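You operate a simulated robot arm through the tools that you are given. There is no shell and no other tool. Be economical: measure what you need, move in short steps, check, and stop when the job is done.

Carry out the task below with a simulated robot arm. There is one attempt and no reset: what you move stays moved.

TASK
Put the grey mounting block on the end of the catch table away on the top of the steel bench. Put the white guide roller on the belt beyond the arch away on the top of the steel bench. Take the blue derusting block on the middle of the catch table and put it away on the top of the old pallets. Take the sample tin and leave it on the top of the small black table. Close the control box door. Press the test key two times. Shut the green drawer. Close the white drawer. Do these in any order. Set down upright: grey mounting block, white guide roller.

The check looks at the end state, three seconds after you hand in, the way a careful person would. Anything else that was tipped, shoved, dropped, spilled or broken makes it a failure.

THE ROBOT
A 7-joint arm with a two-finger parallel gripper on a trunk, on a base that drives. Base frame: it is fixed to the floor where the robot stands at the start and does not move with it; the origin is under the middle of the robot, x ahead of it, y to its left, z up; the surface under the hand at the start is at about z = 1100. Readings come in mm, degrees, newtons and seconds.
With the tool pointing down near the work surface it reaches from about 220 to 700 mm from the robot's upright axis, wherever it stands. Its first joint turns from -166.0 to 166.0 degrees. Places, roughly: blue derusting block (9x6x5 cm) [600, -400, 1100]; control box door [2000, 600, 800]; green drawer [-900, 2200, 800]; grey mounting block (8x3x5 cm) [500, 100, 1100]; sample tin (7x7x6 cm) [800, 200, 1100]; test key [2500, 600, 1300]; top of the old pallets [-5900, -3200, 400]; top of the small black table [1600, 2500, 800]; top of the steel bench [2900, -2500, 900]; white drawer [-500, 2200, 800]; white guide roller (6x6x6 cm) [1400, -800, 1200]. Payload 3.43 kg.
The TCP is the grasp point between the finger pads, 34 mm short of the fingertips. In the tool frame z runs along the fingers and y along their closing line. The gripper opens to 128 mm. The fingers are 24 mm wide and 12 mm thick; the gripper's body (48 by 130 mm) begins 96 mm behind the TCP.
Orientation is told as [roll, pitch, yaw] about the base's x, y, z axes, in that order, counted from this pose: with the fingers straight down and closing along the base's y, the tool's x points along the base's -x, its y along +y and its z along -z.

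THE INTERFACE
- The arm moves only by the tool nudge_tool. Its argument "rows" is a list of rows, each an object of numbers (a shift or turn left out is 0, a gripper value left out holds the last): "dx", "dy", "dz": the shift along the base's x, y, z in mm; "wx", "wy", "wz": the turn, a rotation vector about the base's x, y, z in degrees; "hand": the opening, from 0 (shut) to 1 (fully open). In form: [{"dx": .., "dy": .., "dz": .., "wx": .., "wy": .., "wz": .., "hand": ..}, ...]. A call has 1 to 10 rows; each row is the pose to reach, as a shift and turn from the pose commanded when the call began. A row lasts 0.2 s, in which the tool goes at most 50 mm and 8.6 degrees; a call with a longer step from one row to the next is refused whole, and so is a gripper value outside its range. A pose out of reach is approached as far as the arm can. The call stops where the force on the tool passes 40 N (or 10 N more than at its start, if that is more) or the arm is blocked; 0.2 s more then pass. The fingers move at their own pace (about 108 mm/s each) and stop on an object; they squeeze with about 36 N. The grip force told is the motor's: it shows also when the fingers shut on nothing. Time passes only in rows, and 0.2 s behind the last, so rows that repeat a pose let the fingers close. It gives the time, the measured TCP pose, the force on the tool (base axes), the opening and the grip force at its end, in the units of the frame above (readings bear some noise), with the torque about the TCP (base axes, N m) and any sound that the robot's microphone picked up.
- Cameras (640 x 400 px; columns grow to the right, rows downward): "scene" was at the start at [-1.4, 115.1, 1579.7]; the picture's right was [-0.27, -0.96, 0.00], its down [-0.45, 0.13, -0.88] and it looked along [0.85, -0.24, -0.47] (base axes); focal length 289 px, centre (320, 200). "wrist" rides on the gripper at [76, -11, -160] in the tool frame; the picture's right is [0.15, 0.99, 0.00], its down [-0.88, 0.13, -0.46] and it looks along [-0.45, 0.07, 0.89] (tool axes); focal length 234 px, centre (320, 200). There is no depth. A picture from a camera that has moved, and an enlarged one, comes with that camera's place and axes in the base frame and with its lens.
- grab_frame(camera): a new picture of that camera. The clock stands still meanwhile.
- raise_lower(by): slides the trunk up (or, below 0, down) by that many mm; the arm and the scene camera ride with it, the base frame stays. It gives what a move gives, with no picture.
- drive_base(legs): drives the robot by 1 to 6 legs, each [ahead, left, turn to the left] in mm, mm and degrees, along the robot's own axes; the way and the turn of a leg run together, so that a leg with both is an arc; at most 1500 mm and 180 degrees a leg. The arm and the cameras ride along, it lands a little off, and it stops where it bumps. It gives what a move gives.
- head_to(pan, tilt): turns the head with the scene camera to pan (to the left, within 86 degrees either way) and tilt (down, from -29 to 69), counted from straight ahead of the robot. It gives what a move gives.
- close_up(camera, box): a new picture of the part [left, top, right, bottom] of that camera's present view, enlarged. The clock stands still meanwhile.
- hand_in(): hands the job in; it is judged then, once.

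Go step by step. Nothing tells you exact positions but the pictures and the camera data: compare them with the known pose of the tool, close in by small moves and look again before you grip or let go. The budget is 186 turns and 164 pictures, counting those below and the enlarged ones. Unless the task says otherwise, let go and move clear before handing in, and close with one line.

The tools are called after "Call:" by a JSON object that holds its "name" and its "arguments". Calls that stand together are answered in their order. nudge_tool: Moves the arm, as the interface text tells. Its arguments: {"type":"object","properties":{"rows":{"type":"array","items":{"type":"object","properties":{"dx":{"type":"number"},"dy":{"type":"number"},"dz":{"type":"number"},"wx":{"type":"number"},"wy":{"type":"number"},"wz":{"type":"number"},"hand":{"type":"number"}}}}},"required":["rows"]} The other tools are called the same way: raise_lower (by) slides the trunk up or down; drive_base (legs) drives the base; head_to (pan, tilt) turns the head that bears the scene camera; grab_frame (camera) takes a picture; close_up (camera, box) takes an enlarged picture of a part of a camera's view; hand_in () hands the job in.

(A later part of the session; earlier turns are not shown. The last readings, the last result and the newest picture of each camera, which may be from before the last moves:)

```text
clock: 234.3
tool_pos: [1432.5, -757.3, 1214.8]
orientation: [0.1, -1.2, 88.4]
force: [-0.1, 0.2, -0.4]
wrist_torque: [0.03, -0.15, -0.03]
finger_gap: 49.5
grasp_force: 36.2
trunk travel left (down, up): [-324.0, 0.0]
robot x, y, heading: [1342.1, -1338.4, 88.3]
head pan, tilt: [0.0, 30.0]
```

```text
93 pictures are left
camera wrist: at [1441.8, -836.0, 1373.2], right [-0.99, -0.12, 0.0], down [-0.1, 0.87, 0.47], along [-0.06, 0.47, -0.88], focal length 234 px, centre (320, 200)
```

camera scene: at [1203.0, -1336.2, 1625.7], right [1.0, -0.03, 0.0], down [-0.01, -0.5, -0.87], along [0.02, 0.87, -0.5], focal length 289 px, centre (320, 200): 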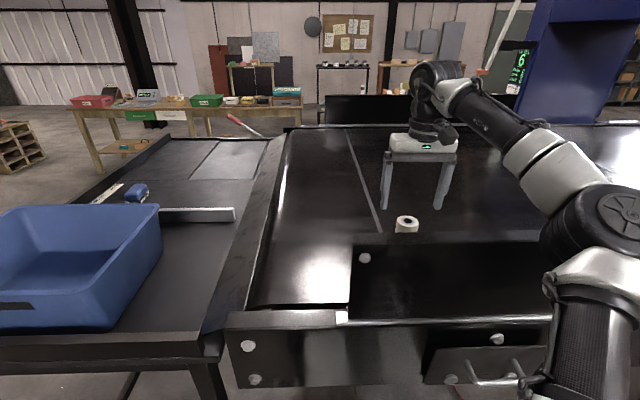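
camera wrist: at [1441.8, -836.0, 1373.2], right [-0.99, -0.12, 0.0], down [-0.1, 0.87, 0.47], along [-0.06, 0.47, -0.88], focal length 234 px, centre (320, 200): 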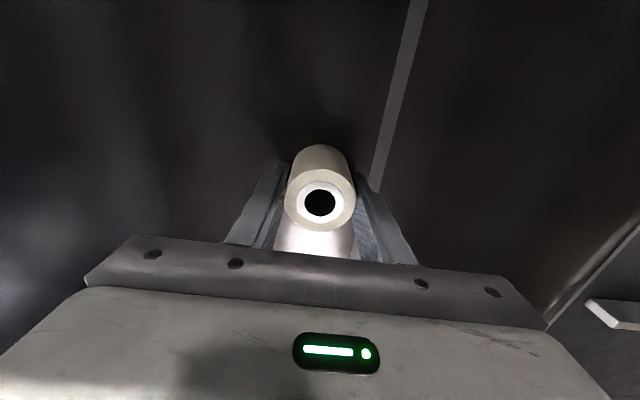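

Gripped at 49.5 mm. I'll lift well clear of the wall, retract, and drive back to the bench.

Call:
{"name": "nudge_tool", "arguments": {"rows": [{"dz": 45}, {"dz": 90}, {"dz": 135}, {"dz": 180}, {"dz": 195, "dy": -40}, {"dz": 195, "dy": -85}, {"dz": 195, "dy": -130, "dx": -20}, {"dz": 195, "dy": -170, "dx": -40}, {"dz": 195, "dy": -190, "dx": -60}]}}

Call:
{"name": "drive_base", "arguments": {"legs": [[-255, 100, 0], [0, 0, -178.5], [0, 800, 0], [0, 800, 0]]}}

Call:
{"name": "grab_frame", "arguments": {"camera": "scene"}}

```text
clock: 236.3
tool_pos: [1371.4, -949.2, 1407.7]
orientation: [0.3, -1.2, 88.3]
force: [0.2, -0.7, -1.5]
wrist_torque: [0.0, 0.03, 0.0]
finger_gap: 47.6
grasp_force: 36.4
trunk travel left (down, up): [-324.0, 0.0]
robot x, y, heading: [1339.2, -1340.4, 88.4]
head pan, tilt: [0.0, 30.0]
```

```text
clock: 261.3
tool_pos: [2815.2, -2037.4, 1407.0]
orientation: [0.2, -1.0, -91.8]
force: [-0.6, -0.5, -1.9]
wrist_torque: [0.01, -0.02, 0.01]
finger_gap: 48.0
grasp_force: 35.9
trunk travel left (down, up): [-324.0, 0.0]
robot x, y, heading: [2847.6, -1642.0, -91.8]
head pan, tilt: [0.0, 30.0]
```

```text
92 pictures are left
camera scene: at [2987.7, -1650.3, 1625.6], right [-1.0, 0.03, 0.0], down [0.02, 0.5, -0.87], along [-0.03, -0.87, -0.5], focal length 289 px, centre (320, 200)
```

scene: 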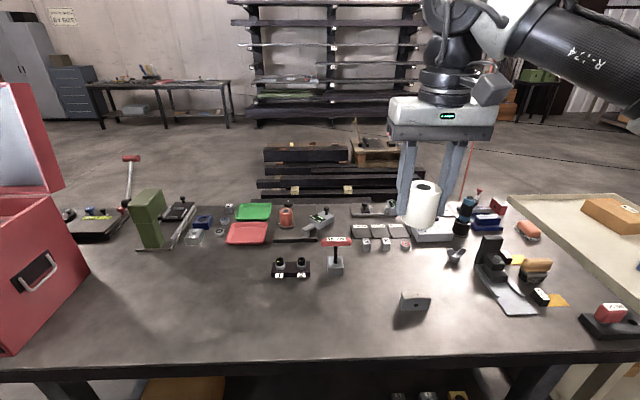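

Bench in view, with the grey block upright at right. I'll set the roller at about (2960,−2215).

Call:
{"name": "raise_lower", "arguments": {"by": -245}}

Call:
{"name": "nudge_tool", "arguments": {"rows": [{"dx": 30, "dy": -36}, {"dx": 60, "dy": -72}, {"dx": 90, "dy": -108}, {"dx": 120, "dy": -144}, {"dx": 145, "dy": -178}, {"dx": 145, "dy": -178, "dz": -45}, {"dx": 145, "dy": -178, "dz": -90}, {"dx": 145, "dy": -178, "dz": -135}, {"dx": 145, "dy": -178, "dz": -170}]}}

Call:
{"name": "grab_frame", "arguments": {"camera": "scene"}}

Call:
{"name": "grab_frame", "arguments": {"camera": "wrist"}}

```text
clock: 263.8
tool_pos: [2815.6, -2037.3, 1164.1]
orientation: [0.2, -1.1, -91.7]
force: [0.1, 1.2, -0.4]
wrist_torque: [0.03, 0.03, 0.01]
finger_gap: 47.9
grasp_force: 36.4
trunk travel left (down, up): [-79.0, 245.0]
robot x, y, heading: [2843.1, -1643.2, -91.5]
head pan, tilt: [0.0, 30.0]
```

```text
clock: 265.8
tool_pos: [2960.9, -2216.5, 991.7]
orientation: [0.3, -1.2, -91.9]
force: [-0.3, -0.1, -2.2]
wrist_torque: [0.01, 0.01, 0.0]
finger_gap: 47.6
grasp_force: 36.8
out of reach, approached as far as the arm can: row 5
trunk travel left (down, up): [-79.0, 245.0]
robot x, y, heading: [2848.9, -1645.3, -91.9]
head pan, tilt: [0.0, 30.0]
```

```text
91 pictures are left
camera scene: at [2987.7, -1650.2, 1380.7], right [-1.0, 0.03, 0.0], down [0.02, 0.5, -0.87], along [-0.03, -0.87, -0.5], focal length 289 px, centre (320, 200)
```

scene: 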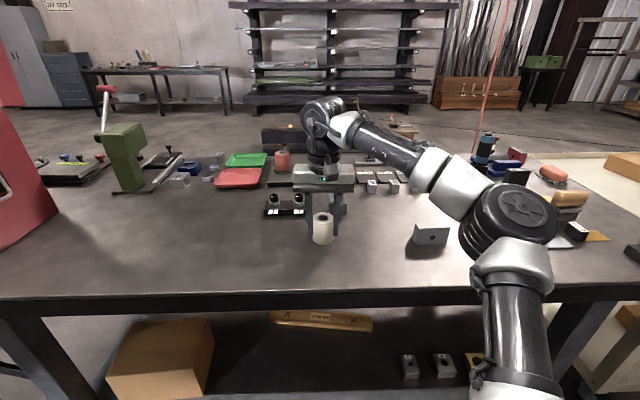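

```text
90 pictures are left
camera wrist: at [2951.4, -2135.1, 1150.0], right [0.99, 0.11, 0.0], down [0.1, -0.87, 0.47], along [0.06, -0.47, -0.88], focal length 234 px, centre (320, 200)
```

wrist: 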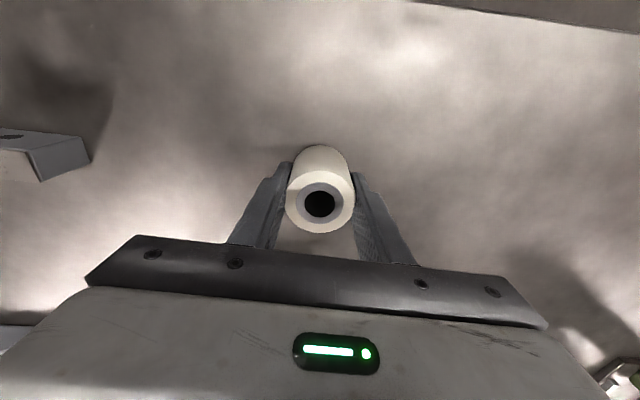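

Call:
{"name": "nudge_tool", "arguments": {"rows": [{"dz": -15}, {"dz": -23}, {"dz": -26}, {"dz": -29}, {"dz": -32}]}}

Call:
{"name": "close_up", "arguments": {"camera": "scene", "box": [260, 150, 460, 275]}}

```text
clock: 267.0
tool_pos: [2960.0, -2214.8, 963.5]
orientation: [0.3, -1.3, -91.9]
force: [-1.5, -3.0, 25.7]
wrist_torque: [-0.15, 0.7, 0.03]
finger_gap: 46.8
grasp_force: 36.4
trunk travel left (down, up): [-79.0, 245.0]
robot x, y, heading: [2845.5, -1644.8, -91.7]
head pan, tilt: [0.0, 30.0]
```

```text
3.20 times, centred on (360, 212) of scene
camera zoom: at [2987.3, -1648.8, 1381.1], right [-1.0, 0.03, 0.0], down [0.02, 0.5, -0.87], along [-0.03, -0.87, -0.5], focal length 925 px, centre (192, 160)
```

zoom: 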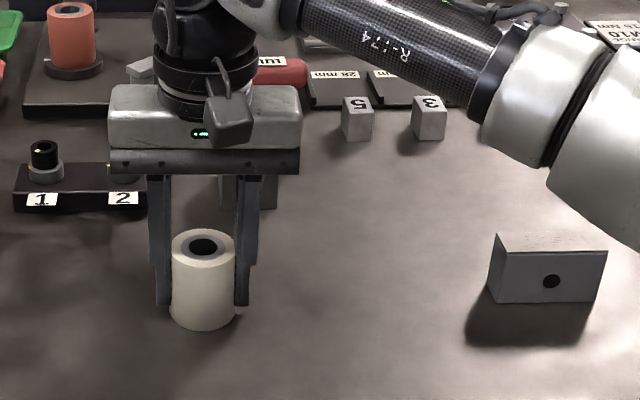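

The roller is on the bench. I'll relieve the force, open, and rise.

Call:
{"name": "nudge_tool", "arguments": {"rows": [{"dz": 3}, {"dz": 4, "hand": 0.6}, {"dz": 4, "hand": 0.6}, {"dz": 4, "hand": 0.6}, {"dz": 45}, {"dz": 90}, {"dz": 130}, {"dz": 160, "dy": 45}, {"dz": 170, "dy": 90}]}}

Call:
{"name": "grab_frame", "arguments": {"camera": "scene"}}

```text
refused: row 8 steps farther than a row can; nothing moved
```

```text
88 pictures are left
camera scene: at [2987.3, -1648.8, 1381.1], right [-1.0, 0.03, 0.0], down [0.02, 0.5, -0.87], along [-0.03, -0.87, -0.5], focal length 289 px, centre (320, 200)
```

scene: 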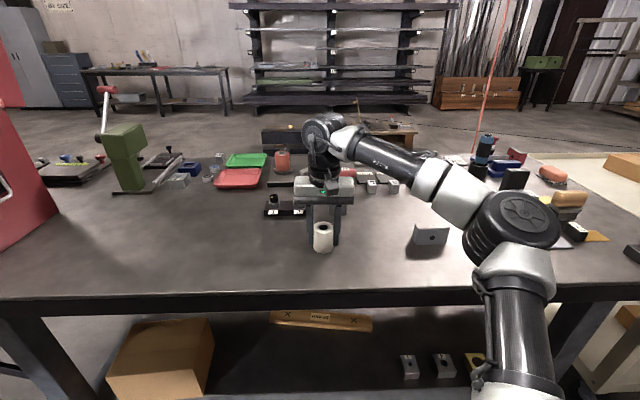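

Call:
{"name": "nudge_tool", "arguments": {"rows": [{"dz": 3}, {"dz": 4, "hand": 0.6}, {"dz": 4, "hand": 0.6}, {"dz": 4, "hand": 0.6}, {"dz": 45}, {"dz": 90}, {"dz": 130}, {"dz": 155, "dy": 40}, {"dz": 165, "dy": 85}]}}

Call:
{"name": "grab_frame", "arguments": {"camera": "scene"}}

```text
clock: 269.0
tool_pos: [2957.6, -2130.0, 1126.5]
orientation: [0.2, -1.1, -91.9]
force: [-0.6, -0.5, 0.0]
wrist_torque: [0.06, 0.03, -0.02]
finger_gap: 76.8
grasp_force: 0.0
trunk travel left (down, up): [-79.0, 245.0]
robot x, y, heading: [2845.8, -1644.3, -91.6]
head pan, tilt: [0.0, 30.0]
```

```text
87 pictures are left
camera scene: at [2987.8, -1650.4, 1380.6], right [-1.0, 0.03, 0.0], down [0.02, 0.5, -0.87], along [-0.03, -0.87, -0.5], focal length 289 px, centre (320, 200)
```

scene: 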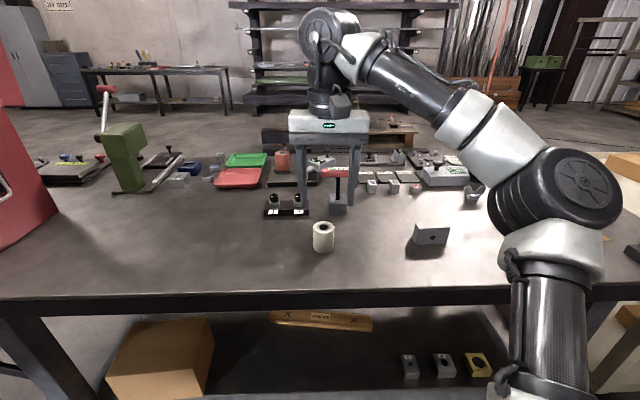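

Both stand upright on the bench. Next I'll go back to the front of the catch table for the blue block.

Call:
{"name": "raise_lower", "arguments": {"by": 196}}

Call:
{"name": "nudge_tool", "arguments": {"rows": [{"dy": 45, "dx": -20}, {"dy": 90, "dx": -45}, {"dy": 110, "dx": -70}]}}

Call:
{"name": "drive_base", "arguments": {"legs": [[0, -1500, 1.7], [0, -1500, 0], [0, -130, 0], [0, 0, 90], [0, 1250, 0]]}}

Call:
{"name": "head_to", "arguments": {"pan": 0, "tilt": 35}}

Call:
{"name": "grab_frame", "arguments": {"camera": "scene"}}

```text
clock: 271.2
tool_pos: [2957.4, -2130.3, 1321.0]
orientation: [0.1, -1.1, -91.8]
force: [-0.4, 0.3, 0.9]
wrist_torque: [0.04, 0.02, 0.02]
finger_gap: 76.9
grasp_force: 0.1
trunk travel left (down, up): [-275.0, 49.0]
robot x, y, heading: [2845.4, -1640.9, -91.9]
head pan, tilt: [0.0, 30.0]
```

```text
refused: row 2 steps farther than a row can; nothing moved
```

```text
clock: 316.9
tool_pos: [210.4, -230.3, 1321.7]
orientation: [0.1, -1.1, 0.4]
force: [-0.5, 0.2, -1.1]
wrist_torque: [-0.03, -0.01, -0.01]
finger_gap: 76.8
grasp_force: 0.0
trunk travel left (down, up): [-275.0, 49.0]
robot x, y, heading: [-271.7, -358.6, 0.5]
head pan, tilt: [0.0, 30.0]
```

```text
clock: 317.6
tool_pos: [211.2, -230.2, 1321.1]
orientation: [0.2, -1.1, 0.3]
force: [0.5, 0.9, 0.1]
wrist_torque: [0.0, 0.0, -0.01]
finger_gap: 76.6
grasp_force: 0.1
trunk travel left (down, up): [-275.0, 49.0]
robot x, y, heading: [-270.6, -359.2, 0.6]
head pan, tilt: [0.0, 35.0]
```

```text
86 pictures are left
camera scene: at [-272.1, -219.5, 1568.9], right [0.01, -1.0, 0.0], down [-0.57, 0.0, -0.82], along [0.82, 0.01, -0.57], focal length 289 px, centre (320, 200)
```

scene: 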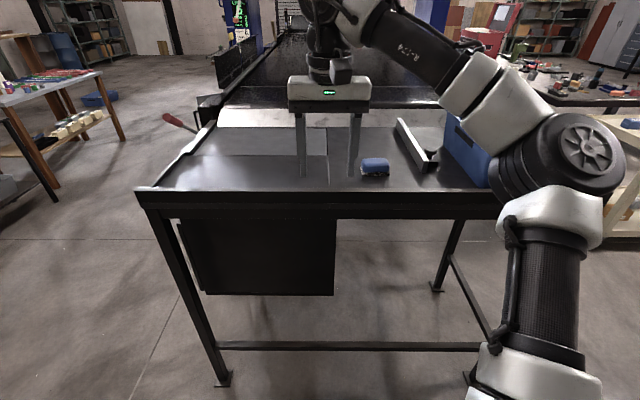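

Call:
{"name": "drive_base", "arguments": {"legs": [[220, -30, 0]]}}

Call:
{"name": "nudge_tool", "arguments": {"rows": [{"dx": 10, "dy": -40, "hand": 0.85}, {"dx": 20, "dy": -80}]}}

Call:
{"name": "grab_frame", "arguments": {"camera": "wrist"}}

Call:
{"name": "grab_frame", "arguments": {"camera": "scene"}}

```text
clock: 319.3
tool_pos: [426.1, -257.8, 1321.2]
orientation: [0.2, -1.1, 0.5]
force: [0.4, 0.4, -0.4]
wrist_torque: [0.01, 0.0, 0.01]
finger_gap: 77.0
grasp_force: 0.1
trunk travel left (down, up): [-275.0, 49.0]
robot x, y, heading: [-52.2, -391.2, 0.8]
head pan, tilt: [0.0, 35.0]
```

```text
clock: 319.9
tool_pos: [445.3, -339.4, 1322.8]
orientation: [0.3, -1.1, 0.6]
force: [0.3, -0.5, -0.3]
wrist_torque: [0.0, 0.03, 0.04]
finger_gap: 108.7
grasp_force: 0.0
trunk travel left (down, up): [-275.0, 49.0]
robot x, y, heading: [-55.8, -387.1, 0.5]
head pan, tilt: [0.0, 35.0]
```

```text
85 pictures are left
camera wrist: at [366.7, -351.3, 1481.2], right [-0.16, 0.99, 0.0], down [0.87, 0.14, 0.47], along [0.47, 0.07, -0.88], focal length 234 px, centre (320, 200)
```

wrist: 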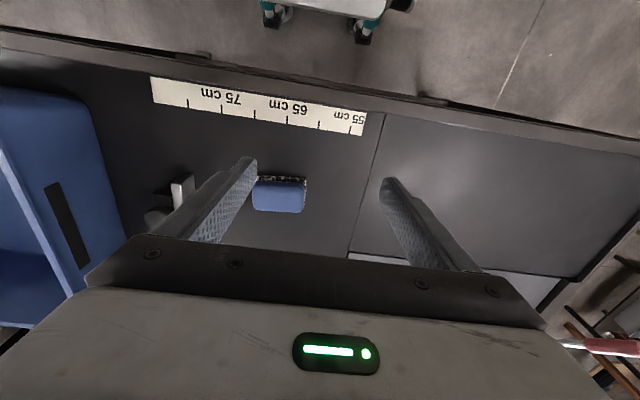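

```text
84 pictures are left
camera scene: at [-57.2, -248.5, 1568.9], right [0.01, -1.0, 0.0], down [-0.57, -0.01, -0.82], along [0.82, 0.01, -0.57], focal length 289 px, centre (320, 200)
```

scene: 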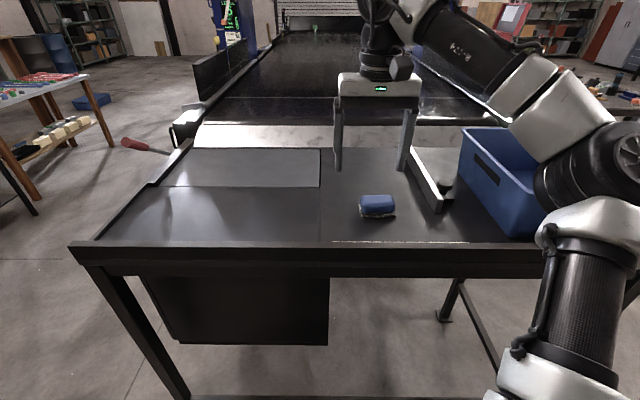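

Call:
{"name": "nudge_tool", "arguments": {"rows": [{"dx": 35, "dy": -20, "hand": 1}, {"dx": 70, "dy": -40}, {"dx": 96, "dy": -50, "dz": -20}, {"dx": 96, "dy": -50, "dz": -65}, {"dx": 96, "dy": -50, "dz": -105}]}}

Call:
{"name": "close_up", "arguments": {"camera": "wrist", "box": [220, 80, 420, 205]}}

```text
clock: 321.1
tool_pos: [540.6, -387.8, 1216.2]
orientation: [0.2, -1.2, 0.6]
force: [-0.1, -0.4, -0.5]
wrist_torque: [0.01, -0.03, 0.02]
finger_gap: 128.0
grasp_force: 0.1
trunk travel left (down, up): [-275.0, 49.0]
robot x, y, heading: [-51.7, -388.6, 0.5]
head pan, tilt: [0.0, 35.0]
```

```text
3.20 times, centred on (320, 142) of wrist
camera zoom: at [462.0, -400.0, 1375.3], right [-0.16, 0.99, 0.0], down [0.87, 0.14, 0.47], along [0.47, 0.08, -0.88], focal length 749 px, centre (320, 384)
```

zoom: 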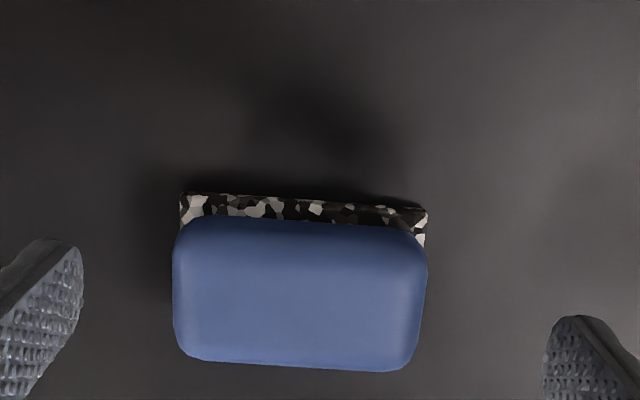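

Call:
{"name": "nudge_tool", "arguments": {"rows": [{"dx": 9, "dy": -3, "wz": 4}, {"dx": 9, "dy": -3, "wz": 4, "dz": -40}, {"dx": 9, "dy": -3, "wz": 4, "dz": -76}, {"dx": 9, "dy": -3, "wz": 4, "dz": -76, "hand": 0.45}, {"dx": 9, "dy": -3, "wz": 4, "dz": -76, "hand": 0.45}, {"dx": 9, "dy": -3, "wz": 4, "dz": -76, "hand": 0.45}]}}

Call:
{"name": "grab_frame", "arguments": {"camera": "wrist"}}

```text
clock: 322.5
tool_pos: [550.5, -390.2, 1142.6]
orientation: [0.2, -1.2, 4.6]
force: [-0.4, -1.0, -0.3]
wrist_torque: [-0.06, -0.02, -0.1]
finger_gap: 87.3
grasp_force: 36.4
trunk travel left (down, up): [-275.0, 49.0]
robot x, y, heading: [-54.8, -388.5, 0.7]
head pan, tilt: [0.0, 35.0]
```

```text
82 pictures are left
camera wrist: at [472.8, -407.6, 1301.3], right [-0.22, 0.97, 0.0], down [0.86, 0.2, 0.47], along [0.46, 0.11, -0.88], focal length 234 px, centre (320, 200)
```

wrist: 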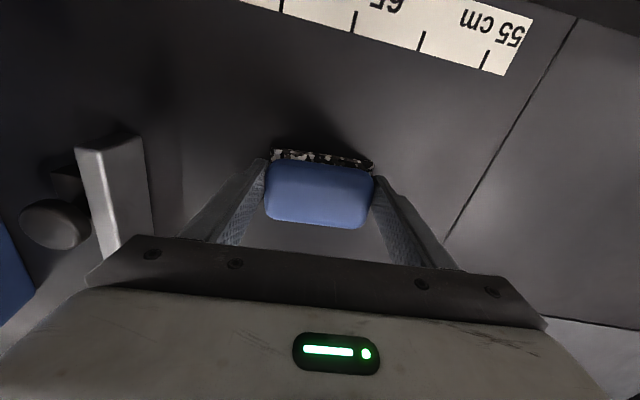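

Gripped the blue block. I'll lift, back away and turn around to see the way to the pallets.

Call:
{"name": "nudge_tool", "arguments": {"rows": [{"dz": 45}, {"dz": 90}, {"dz": 135}, {"dz": 180}, {"dz": 190, "dx": -45}, {"dz": 190, "dx": -90}, {"dz": 190, "dx": -130}, {"dz": 190, "dx": -160}]}}

Call:
{"name": "drive_base", "arguments": {"legs": [[-500, 0, 0], [0, 0, 180]]}}

Call:
{"name": "head_to", "arguments": {"pan": 25, "tilt": 12}}

Call:
{"name": "grab_frame", "arguments": {"camera": "scene"}}

```text
clock: 324.3
tool_pos: [392.5, -389.3, 1330.6]
orientation: [0.3, -1.1, 4.5]
force: [0.1, -0.5, -1.3]
wrist_torque: [-0.05, 0.02, 0.01]
finger_gap: 87.2
grasp_force: 35.7
trunk travel left (down, up): [-275.0, 49.0]
robot x, y, heading: [-52.3, -380.8, 0.8]
head pan, tilt: [0.0, 35.0]
```

```text
clock: 334.6
tool_pos: [-987.9, -372.5, 1331.1]
orientation: [0.2, -1.2, -177.7]
force: [-0.4, 0.2, -1.4]
wrist_torque: [0.01, 0.02, 0.0]
finger_gap: 87.3
grasp_force: 36.2
trunk travel left (down, up): [-275.0, 49.0]
robot x, y, heading: [-539.7, -393.1, 178.2]
head pan, tilt: [0.0, 35.0]
```

```text
clock: 335.5
tool_pos: [-988.9, -373.9, 1331.3]
orientation: [0.2, -1.1, -177.7]
force: [0.2, 0.6, -1.4]
wrist_torque: [0.0, 0.0, 0.02]
finger_gap: 87.2
grasp_force: 35.9
trunk travel left (down, up): [-275.0, 49.0]
robot x, y, heading: [-541.2, -392.8, 178.3]
head pan, tilt: [25.0, 12.0]
```

```text
81 pictures are left
camera scene: at [-540.5, -571.9, 1605.7], right [-0.39, 0.92, 0.0], down [0.19, 0.08, -0.98], along [-0.9, -0.39, -0.21], focal length 289 px, centre (320, 200)
```

scene: 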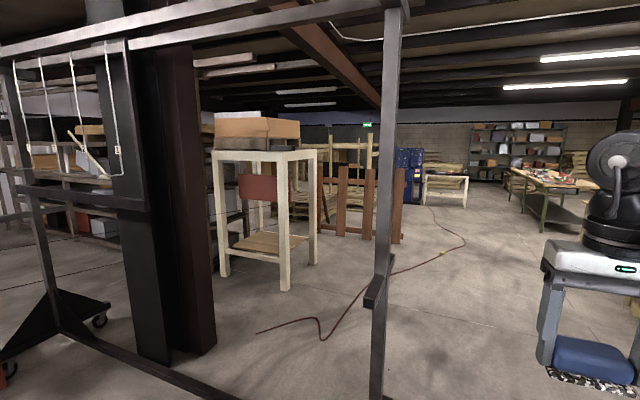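

A gantry frame stands ahead, from y≈−3350 to −770 at x≈−1900. I'll pass its end on the +y side.

Call:
{"name": "drive_base", "arguments": {"legs": [[0, -450, 1.7], [1300, 0, 0], [1100, 0, 0]]}}

Call:
{"name": "head_to", "arguments": {"pan": 40, "tilt": 15}}

Call:
{"name": "grab_frame", "arguments": {"camera": "scene"}}

Call:
{"name": "head_to", "arguments": {"pan": 0, "tilt": 15}}

Call:
{"name": "grab_frame", "arguments": {"camera": "scene"}}

```text
clock: 351.8
tool_pos: [-3397.8, 4.4, 1331.2]
orientation: [0.1, -1.1, -174.1]
force: [0.6, -0.1, -1.1]
wrist_torque: [0.04, -0.04, -0.04]
finger_gap: 87.3
grasp_force: 36.4
trunk travel left (down, up): [-275.0, 49.0]
robot x, y, heading: [-2951.5, 13.4, -178.1]
head pan, tilt: [25.0, 12.0]
```

```text
clock: 352.6
tool_pos: [-3398.6, 5.1, 1331.1]
orientation: [0.2, -1.0, -173.9]
force: [0.3, -0.5, -0.3]
wrist_torque: [0.01, -0.03, 0.02]
finger_gap: 87.3
grasp_force: 36.0
trunk travel left (down, up): [-275.0, 49.0]
robot x, y, heading: [-2949.6, 16.1, -178.1]
head pan, tilt: [40.0, 15.0]
```

```text
80 pictures are left
camera scene: at [-2925.3, -185.0, 1600.9], right [-0.67, 0.74, 0.0], down [0.19, 0.17, -0.97], along [-0.72, -0.65, -0.26], focal length 289 px, centre (320, 200)
```

scene: 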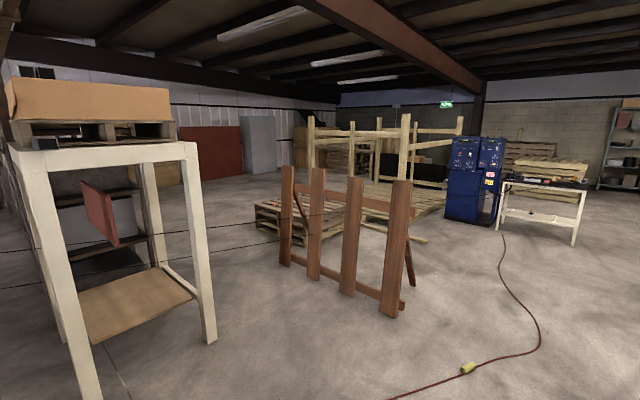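

```text
clock: 353.7
tool_pos: [-3398.6, 5.3, 1331.7]
orientation: [0.3, -1.1, -174.0]
force: [0.2, 0.1, -1.2]
wrist_torque: [0.0, -0.05, 0.01]
finger_gap: 87.2
grasp_force: 36.0
trunk travel left (down, up): [-275.0, 49.0]
robot x, y, heading: [-2952.7, 12.8, -178.2]
head pan, tilt: [0.0, 15.0]
```

```text
79 pictures are left
camera scene: at [-2949.1, -125.8, 1600.9], right [-0.03, 1.0, 0.0], down [0.26, 0.01, -0.97], along [-0.97, -0.03, -0.26], focal length 289 px, centre (320, 200)
```

scene: 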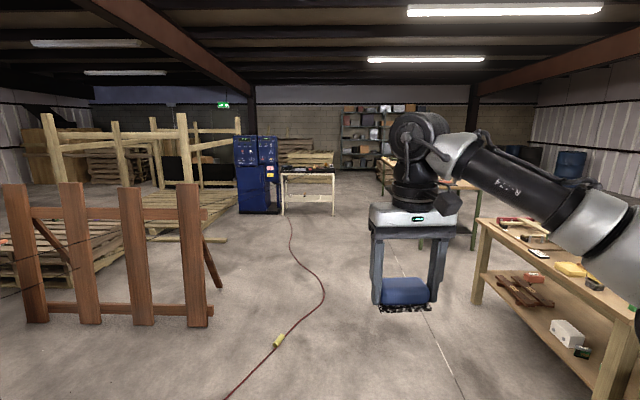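

The old pallets are the low stack behind a brown fence-like frame. I'll go through the gap at x≈−4250 facing −y, and then look.

Call:
{"name": "drive_base", "arguments": {"legs": [[1300, 0, 0], [0, 0, 88]]}}

Call:
{"name": "head_to", "arguments": {"pan": 10, "tilt": 30}}

Call:
{"name": "grab_frame", "arguments": {"camera": "scene"}}

Call:
{"name": "head_to", "arguments": {"pan": -45, "tilt": 25}}

Call:
{"name": "grab_frame", "arguments": {"camera": "scene"}}

```text
clock: 364.2
tool_pos: [-4251.2, -486.6, 1331.6]
orientation: [0.2, -1.1, -83.7]
force: [0.1, 0.4, -0.6]
wrist_torque: [0.0, -0.01, -0.02]
finger_gap: 87.2
grasp_force: 36.0
trunk travel left (down, up): [-275.0, 49.0]
robot x, y, heading: [-4264.0, -39.3, -87.7]
head pan, tilt: [0.0, 15.0]
```

```text
clock: 364.9
tool_pos: [-4250.9, -486.1, 1330.3]
orientation: [0.3, -1.1, -83.7]
force: [0.4, -0.9, -1.7]
wrist_torque: [0.02, 0.01, 0.0]
finger_gap: 87.1
grasp_force: 35.9
trunk travel left (down, up): [-275.0, 49.0]
robot x, y, heading: [-4263.7, -41.5, -88.0]
head pan, tilt: [10.0, 30.0]
```

```text
78 pictures are left
camera scene: at [-4106.0, -32.6, 1576.7], right [-0.98, -0.21, 0.0], down [-0.11, 0.49, -0.87], along [0.18, -0.85, -0.5], focal length 289 px, centre (320, 200)
```

scene: 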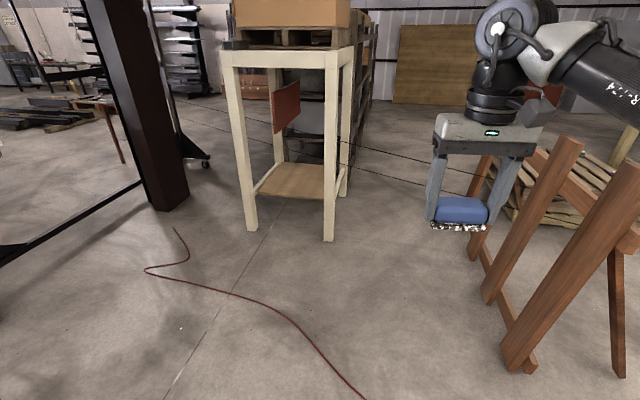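

```text
clock: 366.2
tool_pos: [-4250.1, -487.1, 1331.0]
orientation: [0.1, -1.2, -83.7]
force: [-0.9, -1.0, -1.3]
wrist_torque: [0.02, -0.02, 0.01]
finger_gap: 87.4
grasp_force: 36.2
trunk travel left (down, up): [-275.0, 49.0]
robot x, y, heading: [-4261.8, -41.5, -87.7]
head pan, tilt: [-45.0, 25.0]
```

```text
77 pictures are left
camera scene: at [-4187.6, -11.9, 1584.6], right [-0.74, 0.68, 0.0], down [0.29, 0.31, -0.91], along [-0.61, -0.67, -0.42], focal length 289 px, centre (320, 200)
```

scene: 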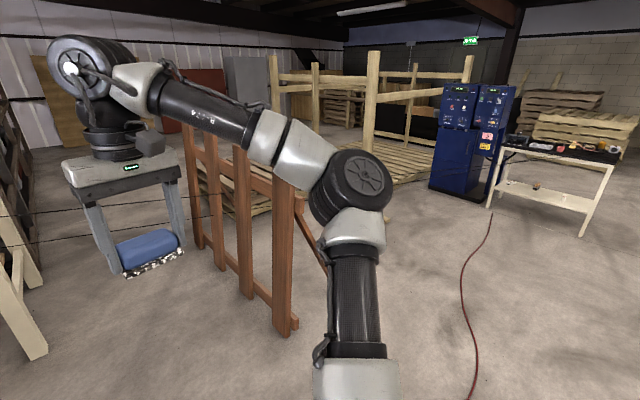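

There are thin dark lines crossing between the stand and the pallets. I'll zoom in to see whether they are ropes or floor lines.

Call:
{"name": "head_to", "arguments": {"pan": 0, "tilt": 20}}

Call:
{"name": "close_up", "arguments": {"camera": "scene", "box": [120, 60, 440, 260]}}

Call:
{"name": "close_up", "arguments": {"camera": "scene", "box": [320, 60, 640, 260]}}

```text
clock: 367.3
tool_pos: [-4250.5, -486.1, 1331.8]
orientation: [0.3, -1.1, -83.6]
force: [0.3, -0.6, -1.2]
wrist_torque: [0.0, 0.0, -0.02]
finger_gap: 87.3
grasp_force: 35.2
trunk travel left (down, up): [-275.0, 49.0]
robot x, y, heading: [-4264.5, -40.3, -87.6]
head pan, tilt: [0.0, 20.0]
```

```text
2.00 times, centred on (280, 160) of scene
camera zoom: at [-4121.5, -37.2, 1592.7], right [-1.0, -0.04, 0.0], down [-0.01, 0.34, -0.94], along [0.04, -0.94, -0.34], focal length 578 px, centre (400, 280)
```

zoom: 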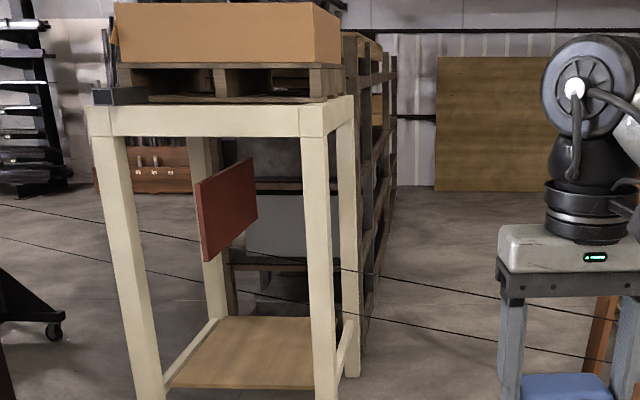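

```text
2.00 times, centred on (480, 160) of scene
camera zoom: at [-4121.5, -37.2, 1592.7], right [-1.0, -0.04, 0.0], down [-0.01, 0.34, -0.94], along [0.04, -0.94, -0.34], focal length 578 px, centre (0, 280)
```

zoom: 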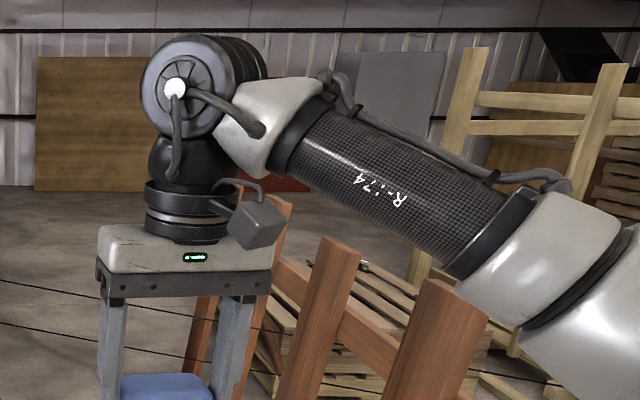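

The lines and the cable lie on the floor, as their floor-plane positions agree between views. I'll go ahead through the gap.

Call:
{"name": "drive_base", "arguments": {"legs": [[0, -80, -2], [1400, 0, 0], [1000, 0, 0]]}}

Call:
{"name": "head_to", "arguments": {"pan": -60, "tilt": 30}}

Call:
{"name": "grab_frame", "arguments": {"camera": "scene"}}

```text
clock: 380.3
tool_pos: [-4376.4, -2922.8, 1331.6]
orientation: [0.3, -1.1, -87.5]
force: [-0.1, -0.5, -1.4]
wrist_torque: [0.0, 0.03, -0.03]
finger_gap: 87.3
grasp_force: 35.8
trunk travel left (down, up): [-275.0, 49.0]
robot x, y, heading: [-4358.8, -2474.7, -91.7]
head pan, tilt: [0.0, 20.0]
```

```text
clock: 381.6
tool_pos: [-4376.0, -2922.6, 1330.9]
orientation: [0.3, -1.1, -87.4]
force: [-0.4, 0.1, -1.3]
wrist_torque: [0.04, 0.01, 0.03]
finger_gap: 87.5
grasp_force: 36.2
trunk travel left (down, up): [-275.0, 49.0]
robot x, y, heading: [-4356.7, -2479.0, -91.4]
head pan, tilt: [-60.0, 30.0]
```

```text
74 pictures are left
camera scene: at [-4294.5, -2432.7, 1576.7], right [-0.48, 0.88, 0.0], down [0.44, 0.24, -0.87], along [-0.76, -0.41, -0.5], focal length 289 px, centre (320, 200)
```

scene: 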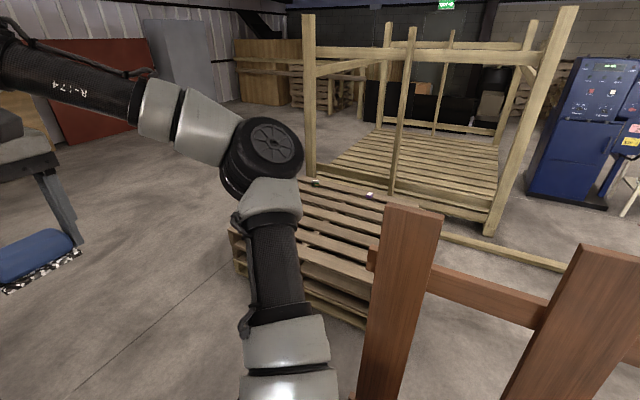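

The pallet stack's top spans about x −6400…−5330, y −3700…−2600. I'll come level with its middle and turn to face it.

Call:
{"name": "drive_base", "arguments": {"legs": [[640, 0, 0], [0, 0, -88.5]]}}

Call:
{"name": "head_to", "arguments": {"pan": 0, "tilt": 38}}

Call:
{"name": "grab_frame", "arguments": {"camera": "scene"}}

```text
clock: 389.0
tool_pos: [-4820.3, -3120.0, 1330.9]
orientation: [0.2, -1.0, -175.1]
force: [0.0, 0.4, -1.2]
wrist_torque: [0.0, 0.0, 0.0]
finger_gap: 87.2
grasp_force: 36.2
trunk travel left (down, up): [-275.0, 49.0]
robot x, y, heading: [-4374.8, -3115.8, -178.9]
head pan, tilt: [-60.0, 30.0]
```

```text
clock: 390.3
tool_pos: [-4820.1, -3120.7, 1331.7]
orientation: [0.3, -1.1, -175.1]
force: [-0.1, 1.3, -2.1]
wrist_torque: [0.01, -0.04, -0.03]
finger_gap: 87.3
grasp_force: 35.8
trunk travel left (down, up): [-275.0, 49.0]
robot x, y, heading: [-4371.5, -3116.7, -178.9]
head pan, tilt: [0.0, 38.0]
```

```text
73 pictures are left
camera scene: at [-4366.4, -3258.8, 1564.3], right [-0.01, 1.0, 0.0], down [0.62, 0.01, -0.79], along [-0.79, -0.01, -0.62], focal length 289 px, centre (320, 200)
```

scene: 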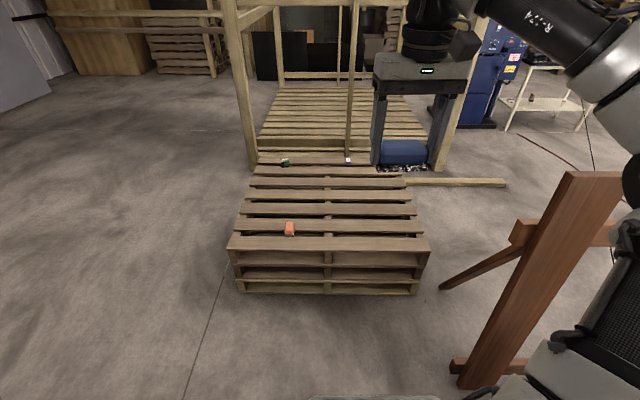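

The stack's top is clear along its front board, except for small bits farther left. I'll drive up, lower the trunk, and bring the block over the front boards.

Call:
{"name": "drive_base", "arguments": {"legs": [[590, 0, 0]]}}

Call:
{"name": "raise_lower", "arguments": {"by": -275}}

Call:
{"name": "nudge_tool", "arguments": {"rows": [{"dz": -45, "dx": -10}, {"dz": -90, "dx": -20}, {"dz": -135, "dx": -30}, {"dz": -180, "dx": -40}, {"dz": -225, "dx": -50}, {"dz": -270, "dx": -60}]}}

Call:
{"name": "grab_frame", "arguments": {"camera": "scene"}}

Call:
{"name": "grab_frame", "arguments": {"camera": "wrist"}}

```text
clock: 393.7
tool_pos: [-5414.9, -3124.4, 1331.1]
orientation: [0.2, -1.2, -175.3]
force: [0.8, 0.0, -1.1]
wrist_torque: [0.0, -0.01, 0.03]
finger_gap: 87.3
grasp_force: 35.7
trunk travel left (down, up): [-275.0, 49.0]
robot x, y, heading: [-4968.3, -3123.2, -179.3]
head pan, tilt: [0.0, 38.0]
```

```text
clock: 396.5
tool_pos: [-5414.4, -3125.5, 1055.8]
orientation: [0.2, -1.2, -175.5]
force: [0.5, 0.0, -1.5]
wrist_torque: [-0.02, -0.04, 0.0]
finger_gap: 87.2
grasp_force: 36.5
trunk travel left (down, up): [0.0, 324.0]
robot x, y, heading: [-4968.3, -3127.7, -179.6]
head pan, tilt: [0.0, 38.0]
```

```text
clock: 397.9
tool_pos: [-5477.3, -3123.4, 785.3]
orientation: [0.2, -1.1, -175.4]
force: [-0.4, 0.1, -0.5]
wrist_torque: [0.0, 0.01, 0.01]
finger_gap: 87.2
grasp_force: 36.1
trunk travel left (down, up): [0.0, 324.0]
robot x, y, heading: [-4968.6, -3127.5, -179.4]
head pan, tilt: [0.0, 38.0]
```

```text
72 pictures are left
camera scene: at [-4960.9, -3266.4, 1289.3], right [-0.01, 1.0, 0.0], down [0.62, 0.01, -0.79], along [-0.79, -0.01, -0.62], focal length 289 px, centre (320, 200)
```

scene: 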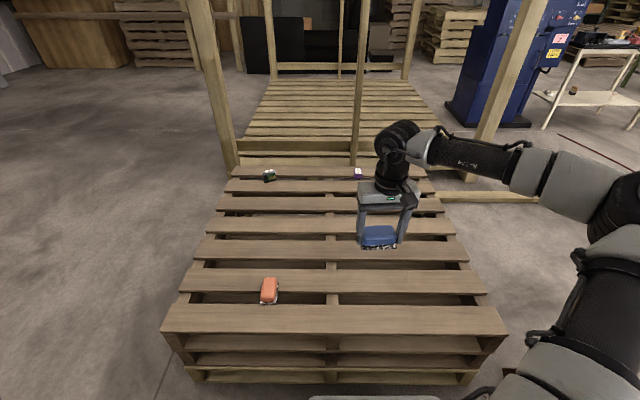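

```text
71 pictures are left
camera wrist: at [-5398.1, -3103.8, 944.1], right [0.23, -0.97, 0.0], down [-0.86, -0.2, 0.47], along [-0.46, -0.11, -0.88], focal length 234 px, centre (320, 200)
```

wrist: 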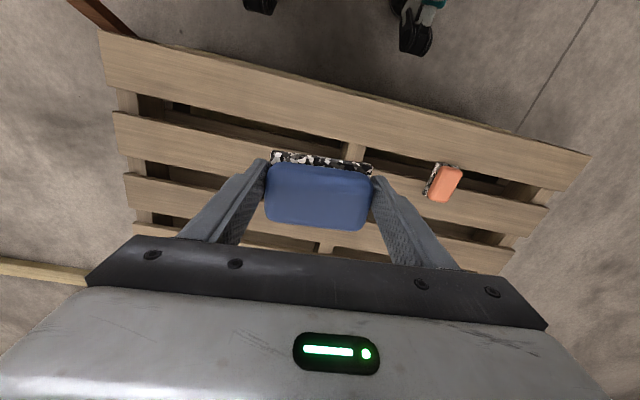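

Front board runs from x≈−5419 to −5514, wide enough for the block. I'll centre over it (x=−5467) and descend.

Call:
{"name": "nudge_tool", "arguments": {"rows": [{"dz": -45, "dx": 5}, {"dz": -90, "dx": 10}, {"dz": -135, "dx": 10}, {"dz": -180, "dx": 10}, {"dz": -225, "dx": 10}, {"dz": -265, "dx": 10}, {"dz": -290, "dx": 10}]}}

Call:
{"name": "grab_frame", "arguments": {"camera": "scene"}}

Call:
{"name": "grab_frame", "arguments": {"camera": "wrist"}}

```text
clock: 399.5
tool_pos: [-5464.7, -3124.4, 495.9]
orientation: [0.2, -1.2, -175.4]
force: [0.0, -0.8, -1.7]
wrist_torque: [0.03, -0.02, 0.0]
finger_gap: 87.1
grasp_force: 35.9
trunk travel left (down, up): [0.0, 324.0]
robot x, y, heading: [-4964.4, -3128.1, -179.5]
head pan, tilt: [0.0, 38.0]
```

```text
70 pictures are left
camera scene: at [-4961.1, -3266.3, 1289.3], right [-0.01, 1.0, 0.0], down [0.62, 0.01, -0.79], along [-0.79, -0.01, -0.62], focal length 289 px, centre (320, 200)
```

scene: 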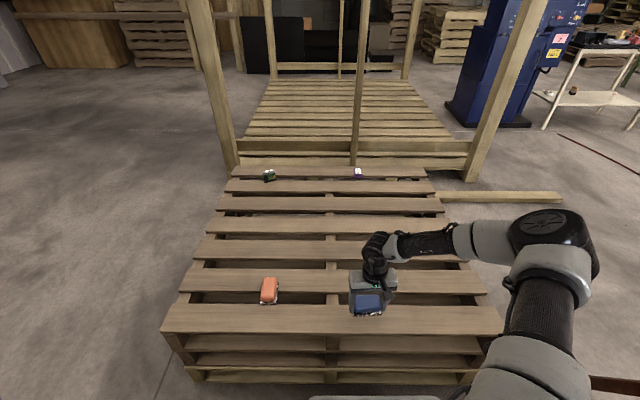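

```text
69 pictures are left
camera wrist: at [-5387.5, -3105.0, 653.7], right [0.23, -0.97, 0.0], down [-0.86, -0.2, 0.47], along [-0.46, -0.11, -0.88], focal length 234 px, centre (320, 200)
```

wrist: 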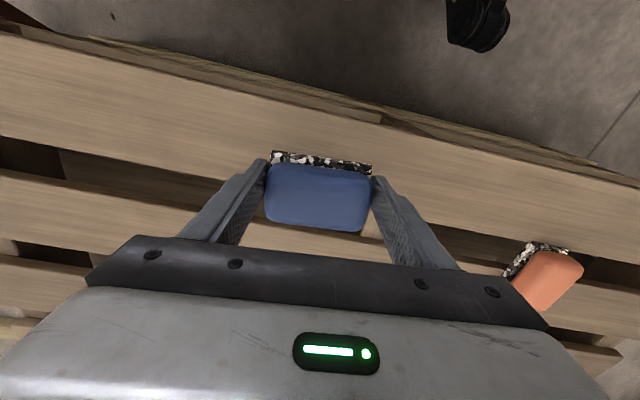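

Call:
{"name": "nudge_tool", "arguments": {"rows": [{"dz": -25, "dx": -4}, {"dz": -40, "dx": -4}, {"dz": -45, "dx": -4}, {"dz": -49, "dx": -4}, {"dz": -53, "dx": -4}, {"dz": -56, "dx": -4}]}}

Call:
{"name": "grab_frame", "arguments": {"camera": "wrist"}}

```text
clock: 400.8
tool_pos: [-5469.9, -3125.1, 448.0]
orientation: [0.1, -1.4, -175.4]
force: [9.5, 1.8, 26.0]
wrist_torque: [0.34, -0.22, 0.0]
finger_gap: 87.6
grasp_force: 36.4
trunk travel left (down, up): [0.0, 324.0]
robot x, y, heading: [-4967.4, -3126.7, -179.2]
head pan, tilt: [0.0, 38.0]
stopped in row 6: the force on the tool passed its limit at 46 N (the readings are from after the stop); the commanded pose is now the measured one
```

```text
68 pictures are left
camera wrist: at [-5391.7, -3105.8, 605.4], right [0.22, -0.97, 0.0], down [-0.86, -0.2, 0.48], along [-0.46, -0.11, -0.88], focal length 234 px, centre (320, 200)
```

wrist: 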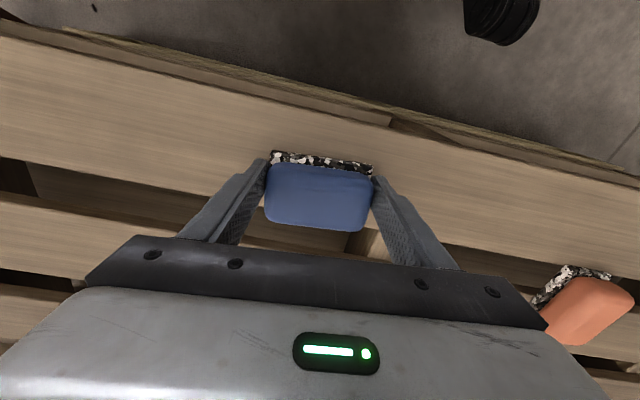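

The block rests on the front board. I'll release and rise.

Call:
{"name": "nudge_tool", "arguments": {"rows": [{"dz": 2}, {"dz": 2, "hand": 0.95}, {"dz": 2, "hand": 0.95}, {"dz": 2, "hand": 0.95}, {"dz": 45}, {"dz": 90}, {"dz": 135}, {"dz": 180}]}}

Call:
{"name": "grab_frame", "arguments": {"camera": "wrist"}}

```text
clock: 402.6
tool_pos: [-5469.4, -3125.5, 625.6]
orientation: [0.1, -1.2, -175.4]
force: [0.4, 1.0, -0.5]
wrist_torque: [0.01, -0.01, 0.0]
finger_gap: 121.4
grasp_force: 0.1
trunk travel left (down, up): [0.0, 324.0]
robot x, y, heading: [-4967.2, -3127.1, -179.5]
head pan, tilt: [0.0, 38.0]
```

```text
67 pictures are left
camera wrist: at [-5391.4, -3107.2, 784.6], right [0.23, -0.97, 0.0], down [-0.86, -0.2, 0.47], along [-0.46, -0.11, -0.88], focal length 234 px, centre (320, 200)
```

wrist: 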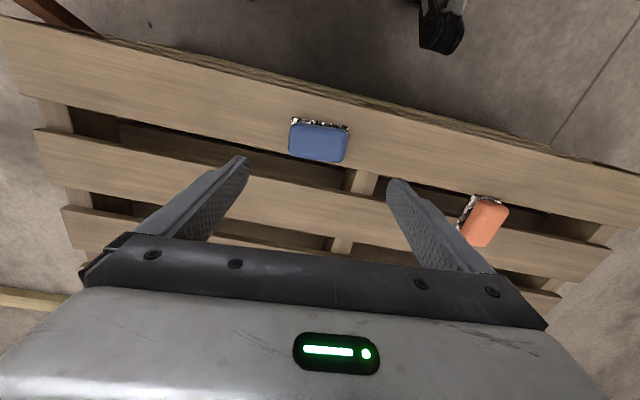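

Blue block lies flat on the pallets. I'll fold up and drive back toward the control box.

Call:
{"name": "raise_lower", "arguments": {"by": 275}}

Call:
{"name": "nudge_tool", "arguments": {"rows": [{"dz": 45}, {"dz": 90}, {"dz": 135}, {"dz": 180}, {"dz": 225, "dx": 10}, {"dz": 270, "dx": 20}, {"dz": 315, "dx": 30}, {"dz": 360, "dx": 40}, {"dz": 400, "dx": 60}, {"dz": 430, "dx": 90}]}}

Call:
{"name": "drive_base", "arguments": {"legs": [[-600, 0, 0], [0, 0, -90.5], [1500, 0, 0], [1500, 0, 0], [100, 0, 0]]}}

```text
clock: 405.4
tool_pos: [-5469.2, -3126.5, 900.7]
orientation: [0.2, -1.2, -175.4]
force: [0.7, -0.6, 0.2]
wrist_torque: [-0.03, -0.01, 0.01]
finger_gap: 121.6
grasp_force: 0.1
trunk travel left (down, up): [-275.0, 49.0]
robot x, y, heading: [-4969.2, -3124.6, -179.0]
head pan, tilt: [0.0, 38.0]
```

```text
clock: 407.6
tool_pos: [-5380.3, -3125.5, 1332.6]
orientation: [0.0, -1.2, -175.4]
force: [-0.2, -0.1, 0.4]
wrist_torque: [-0.02, -0.02, 0.0]
finger_gap: 121.5
grasp_force: 0.0
trunk travel left (down, up): [-275.0, 49.0]
robot x, y, heading: [-4965.2, -3128.1, -179.3]
head pan, tilt: [0.0, 38.0]
```

```text
clock: 429.8
tool_pos: [-4208.8, 399.2, 1331.3]
orientation: [0.2, -1.1, 90.7]
force: [-0.3, -0.2, 0.5]
wrist_torque: [0.02, 0.01, 0.03]
finger_gap: 121.7
grasp_force: 0.2
trunk travel left (down, up): [-275.0, 49.0]
robot x, y, heading: [-4236.3, -15.2, 86.6]
head pan, tilt: [0.0, 38.0]
```

Call:
{"name": "drive_base", "arguments": {"legs": [[0, 0, -86.6], [1500, 0, 0], [1500, 0, 0], [300, 0, 0], [0, 1250, 0]]}}

Call:
{"name": "drive_base", "arguments": {"legs": [[1200, 0, 0], [900, 0, 0]]}}

Call:
{"name": "head_to", "arguments": {"pan": -40, "tilt": 25}}

Call:
{"name": "grab_frame", "arguments": {"camera": "scene"}}

```text
clock: 461.7
tool_pos: [-559.4, 1364.5, 1330.6]
orientation: [0.2, -1.1, 6.1]
force: [-0.1, 0.7, 1.6]
wrist_torque: [-0.01, -0.02, 0.01]
finger_gap: 121.6
grasp_force: 0.0
trunk travel left (down, up): [-275.0, 49.0]
robot x, y, heading: [-971.5, 1355.3, 2.0]
head pan, tilt: [0.0, 38.0]
```

```text
clock: 472.1
tool_pos: [1517.0, 1418.1, 1331.3]
orientation: [0.1, -1.2, 5.4]
force: [0.1, 0.0, 0.3]
wrist_torque: [-0.01, -0.01, -0.01]
finger_gap: 121.6
grasp_force: 0.0
trunk travel left (down, up): [-275.0, 49.0]
robot x, y, heading: [1102.5, 1413.1, 1.5]
head pan, tilt: [0.0, 38.0]
```

```text
clock: 473.1
tool_pos: [1516.6, 1417.6, 1331.4]
orientation: [0.2, -1.2, 5.3]
force: [0.2, -0.2, -0.1]
wrist_torque: [-0.02, 0.0, -0.01]
finger_gap: 121.6
grasp_force: 0.1
trunk travel left (down, up): [-275.0, 49.0]
robot x, y, heading: [1105.0, 1407.9, 1.4]
head pan, tilt: [-40.0, 25.0]
```

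```text
66 pictures are left
camera scene: at [1083.1, 1492.7, 1584.6], right [-0.62, -0.78, 0.0], down [-0.33, 0.26, -0.91], along [0.71, -0.56, -0.42], focal length 289 px, centre (320, 200)
```

scene: 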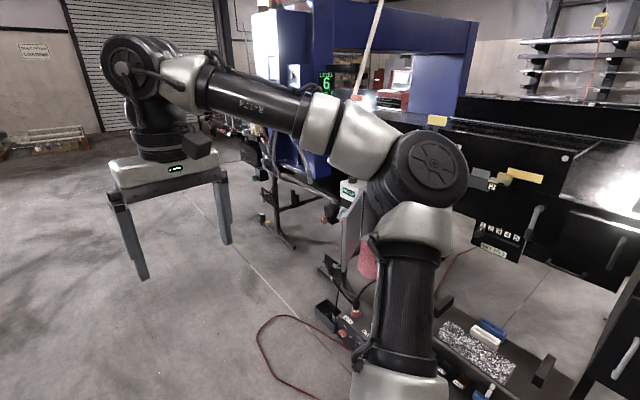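

The arm blocks the view. I'll move along and face the conveyor from its left side.

Call:
{"name": "drive_base", "arguments": {"legs": [[750, 60, 0], [0, 0, -91.5]]}}

Call:
{"name": "head_to", "arguments": {"pan": 10, "tilt": 28}}

Call:
{"name": "grab_frame", "arguments": {"camera": "scene"}}

```text
clock: 481.2
tool_pos: [1830.3, 1078.8, 1331.1]
orientation: [0.2, -1.2, -86.8]
force: [0.0, 0.8, -0.4]
wrist_torque: [0.01, -0.02, -0.03]
finger_gap: 121.6
grasp_force: 0.1
trunk travel left (down, up): [-275.0, 49.0]
robot x, y, heading: [1842.0, 1496.1, -90.7]
head pan, tilt: [-40.0, 25.0]
```

```text
clock: 482.4
tool_pos: [1830.7, 1078.8, 1331.1]
orientation: [0.2, -1.2, -86.8]
force: [0.3, 0.4, -0.2]
wrist_torque: [0.01, 0.01, -0.01]
finger_gap: 121.8
grasp_force: 0.0
trunk travel left (down, up): [-275.0, 49.0]
robot x, y, heading: [1842.2, 1495.3, -90.8]
head pan, tilt: [10.0, 28.0]
```

```text
65 pictures are left
camera scene: at [1998.2, 1490.6, 1579.8], right [-0.99, -0.16, 0.0], down [-0.07, 0.46, -0.88], along [0.14, -0.87, -0.47], focal length 289 px, centre (320, 200)
```

scene: 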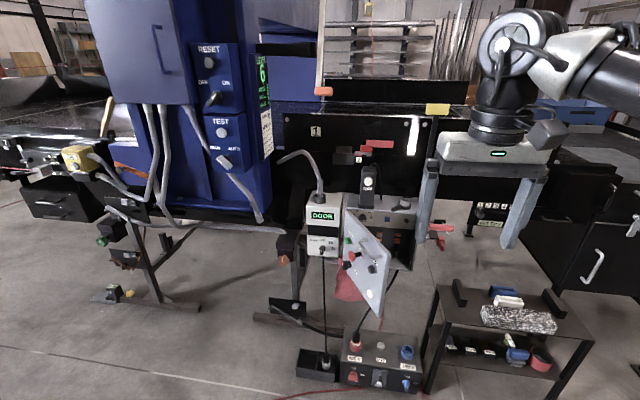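

I see the TEST key on the blue post, and the open control box low in the middle. I'll zoom in on both.

Call:
{"name": "close_up", "arguments": {"camera": "scene", "box": [280, 150, 460, 330]}}

Call:
{"name": "close_up", "arguments": {"camera": "scene", "box": [160, 20, 300, 190]}}

```text
2.22 times, centred on (370, 240) of scene
camera zoom: at [1998.2, 1490.6, 1579.8], right [-0.99, -0.16, 0.0], down [-0.07, 0.46, -0.88], along [0.14, -0.87, -0.47], focal length 642 px, centre (209, 111)
```

zoom: 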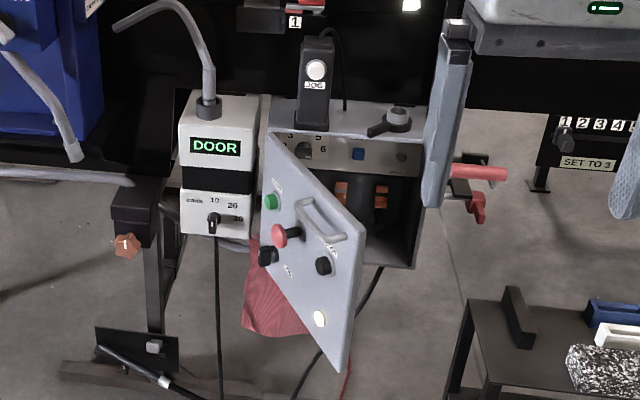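

```text
2.35 times, centred on (230, 105) of scene
camera zoom: at [1998.2, 1490.6, 1579.8], right [-0.99, -0.16, 0.0], down [-0.07, 0.46, -0.88], along [0.14, -0.87, -0.47], focal length 680 px, centre (532, 424)
```

zoom: 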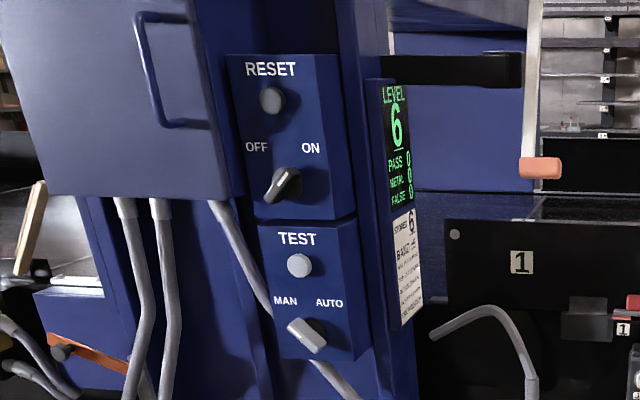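

Door hinge is at about (2050,435) and its free edge at (1903,702), z 668–970, so it's open about 60°. I'll make a fist, level the tool toward −y and push near the free edge.

Call:
{"name": "raise_lower", "arguments": {"by": -260}}

Call:
{"name": "nudge_tool", "arguments": {"rows": [{"wx": -8.5, "dy": -15, "dz": -20, "dx": 10, "hand": 0}, {"wx": -17, "dy": -30, "dz": -40, "dx": 20}, {"wx": -25.5, "dy": -45, "dz": -60, "dx": 30}, {"wx": -34, "dy": -60, "dz": -80, "dx": 40}, {"wx": -42.5, "dy": -75, "dz": -100, "dx": 50}, {"wx": -51, "dy": -90, "dz": -120, "dx": 60}, {"wx": -59.5, "dy": -105, "dz": -140, "dx": 70}, {"wx": -68, "dy": -115, "dz": -165, "dx": 80}, {"wx": -76.5, "dy": -125, "dz": -190, "dx": 90}, {"wx": -85, "dy": -130, "dz": -220, "dx": 100}]}}

Call:
{"name": "grab_frame", "arguments": {"camera": "scene"}}

```text
clock: 485.0
tool_pos: [1831.2, 1078.1, 1070.4]
orientation: [0.2, -1.2, -86.8]
force: [-1.4, 0.2, 0.3]
wrist_torque: [-0.03, -0.01, 0.01]
finger_gap: 121.8
grasp_force: 0.0
trunk travel left (down, up): [-15.0, 309.0]
robot x, y, heading: [1839.1, 1489.9, -91.1]
head pan, tilt: [10.0, 28.0]
```

```text
clock: 487.2
tool_pos: [1932.2, 947.9, 853.3]
orientation: [-40.8, -85.1, -48.9]
force: [0.1, -0.3, 0.5]
wrist_torque: [0.03, -0.03, 0.0]
finger_gap: 0.1
grasp_force: 32.7
trunk travel left (down, up): [-15.0, 309.0]
robot x, y, heading: [1843.1, 1495.3, -91.0]
head pan, tilt: [10.0, 28.0]
```

```text
62 pictures are left
camera scene: at [1998.3, 1491.1, 1319.9], right [-0.99, -0.16, 0.0], down [-0.08, 0.46, -0.88], along [0.14, -0.87, -0.47], focal length 289 px, centre (320, 200)
```

scene: 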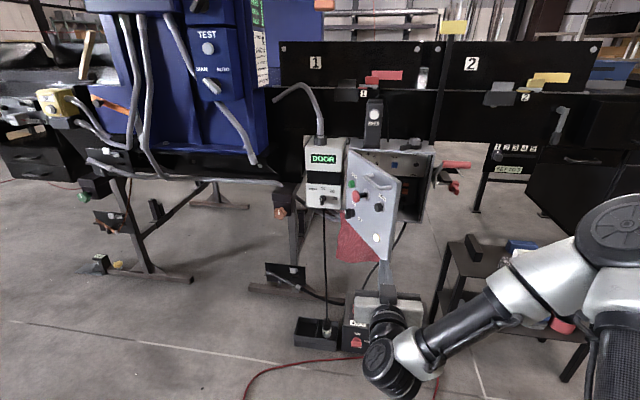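

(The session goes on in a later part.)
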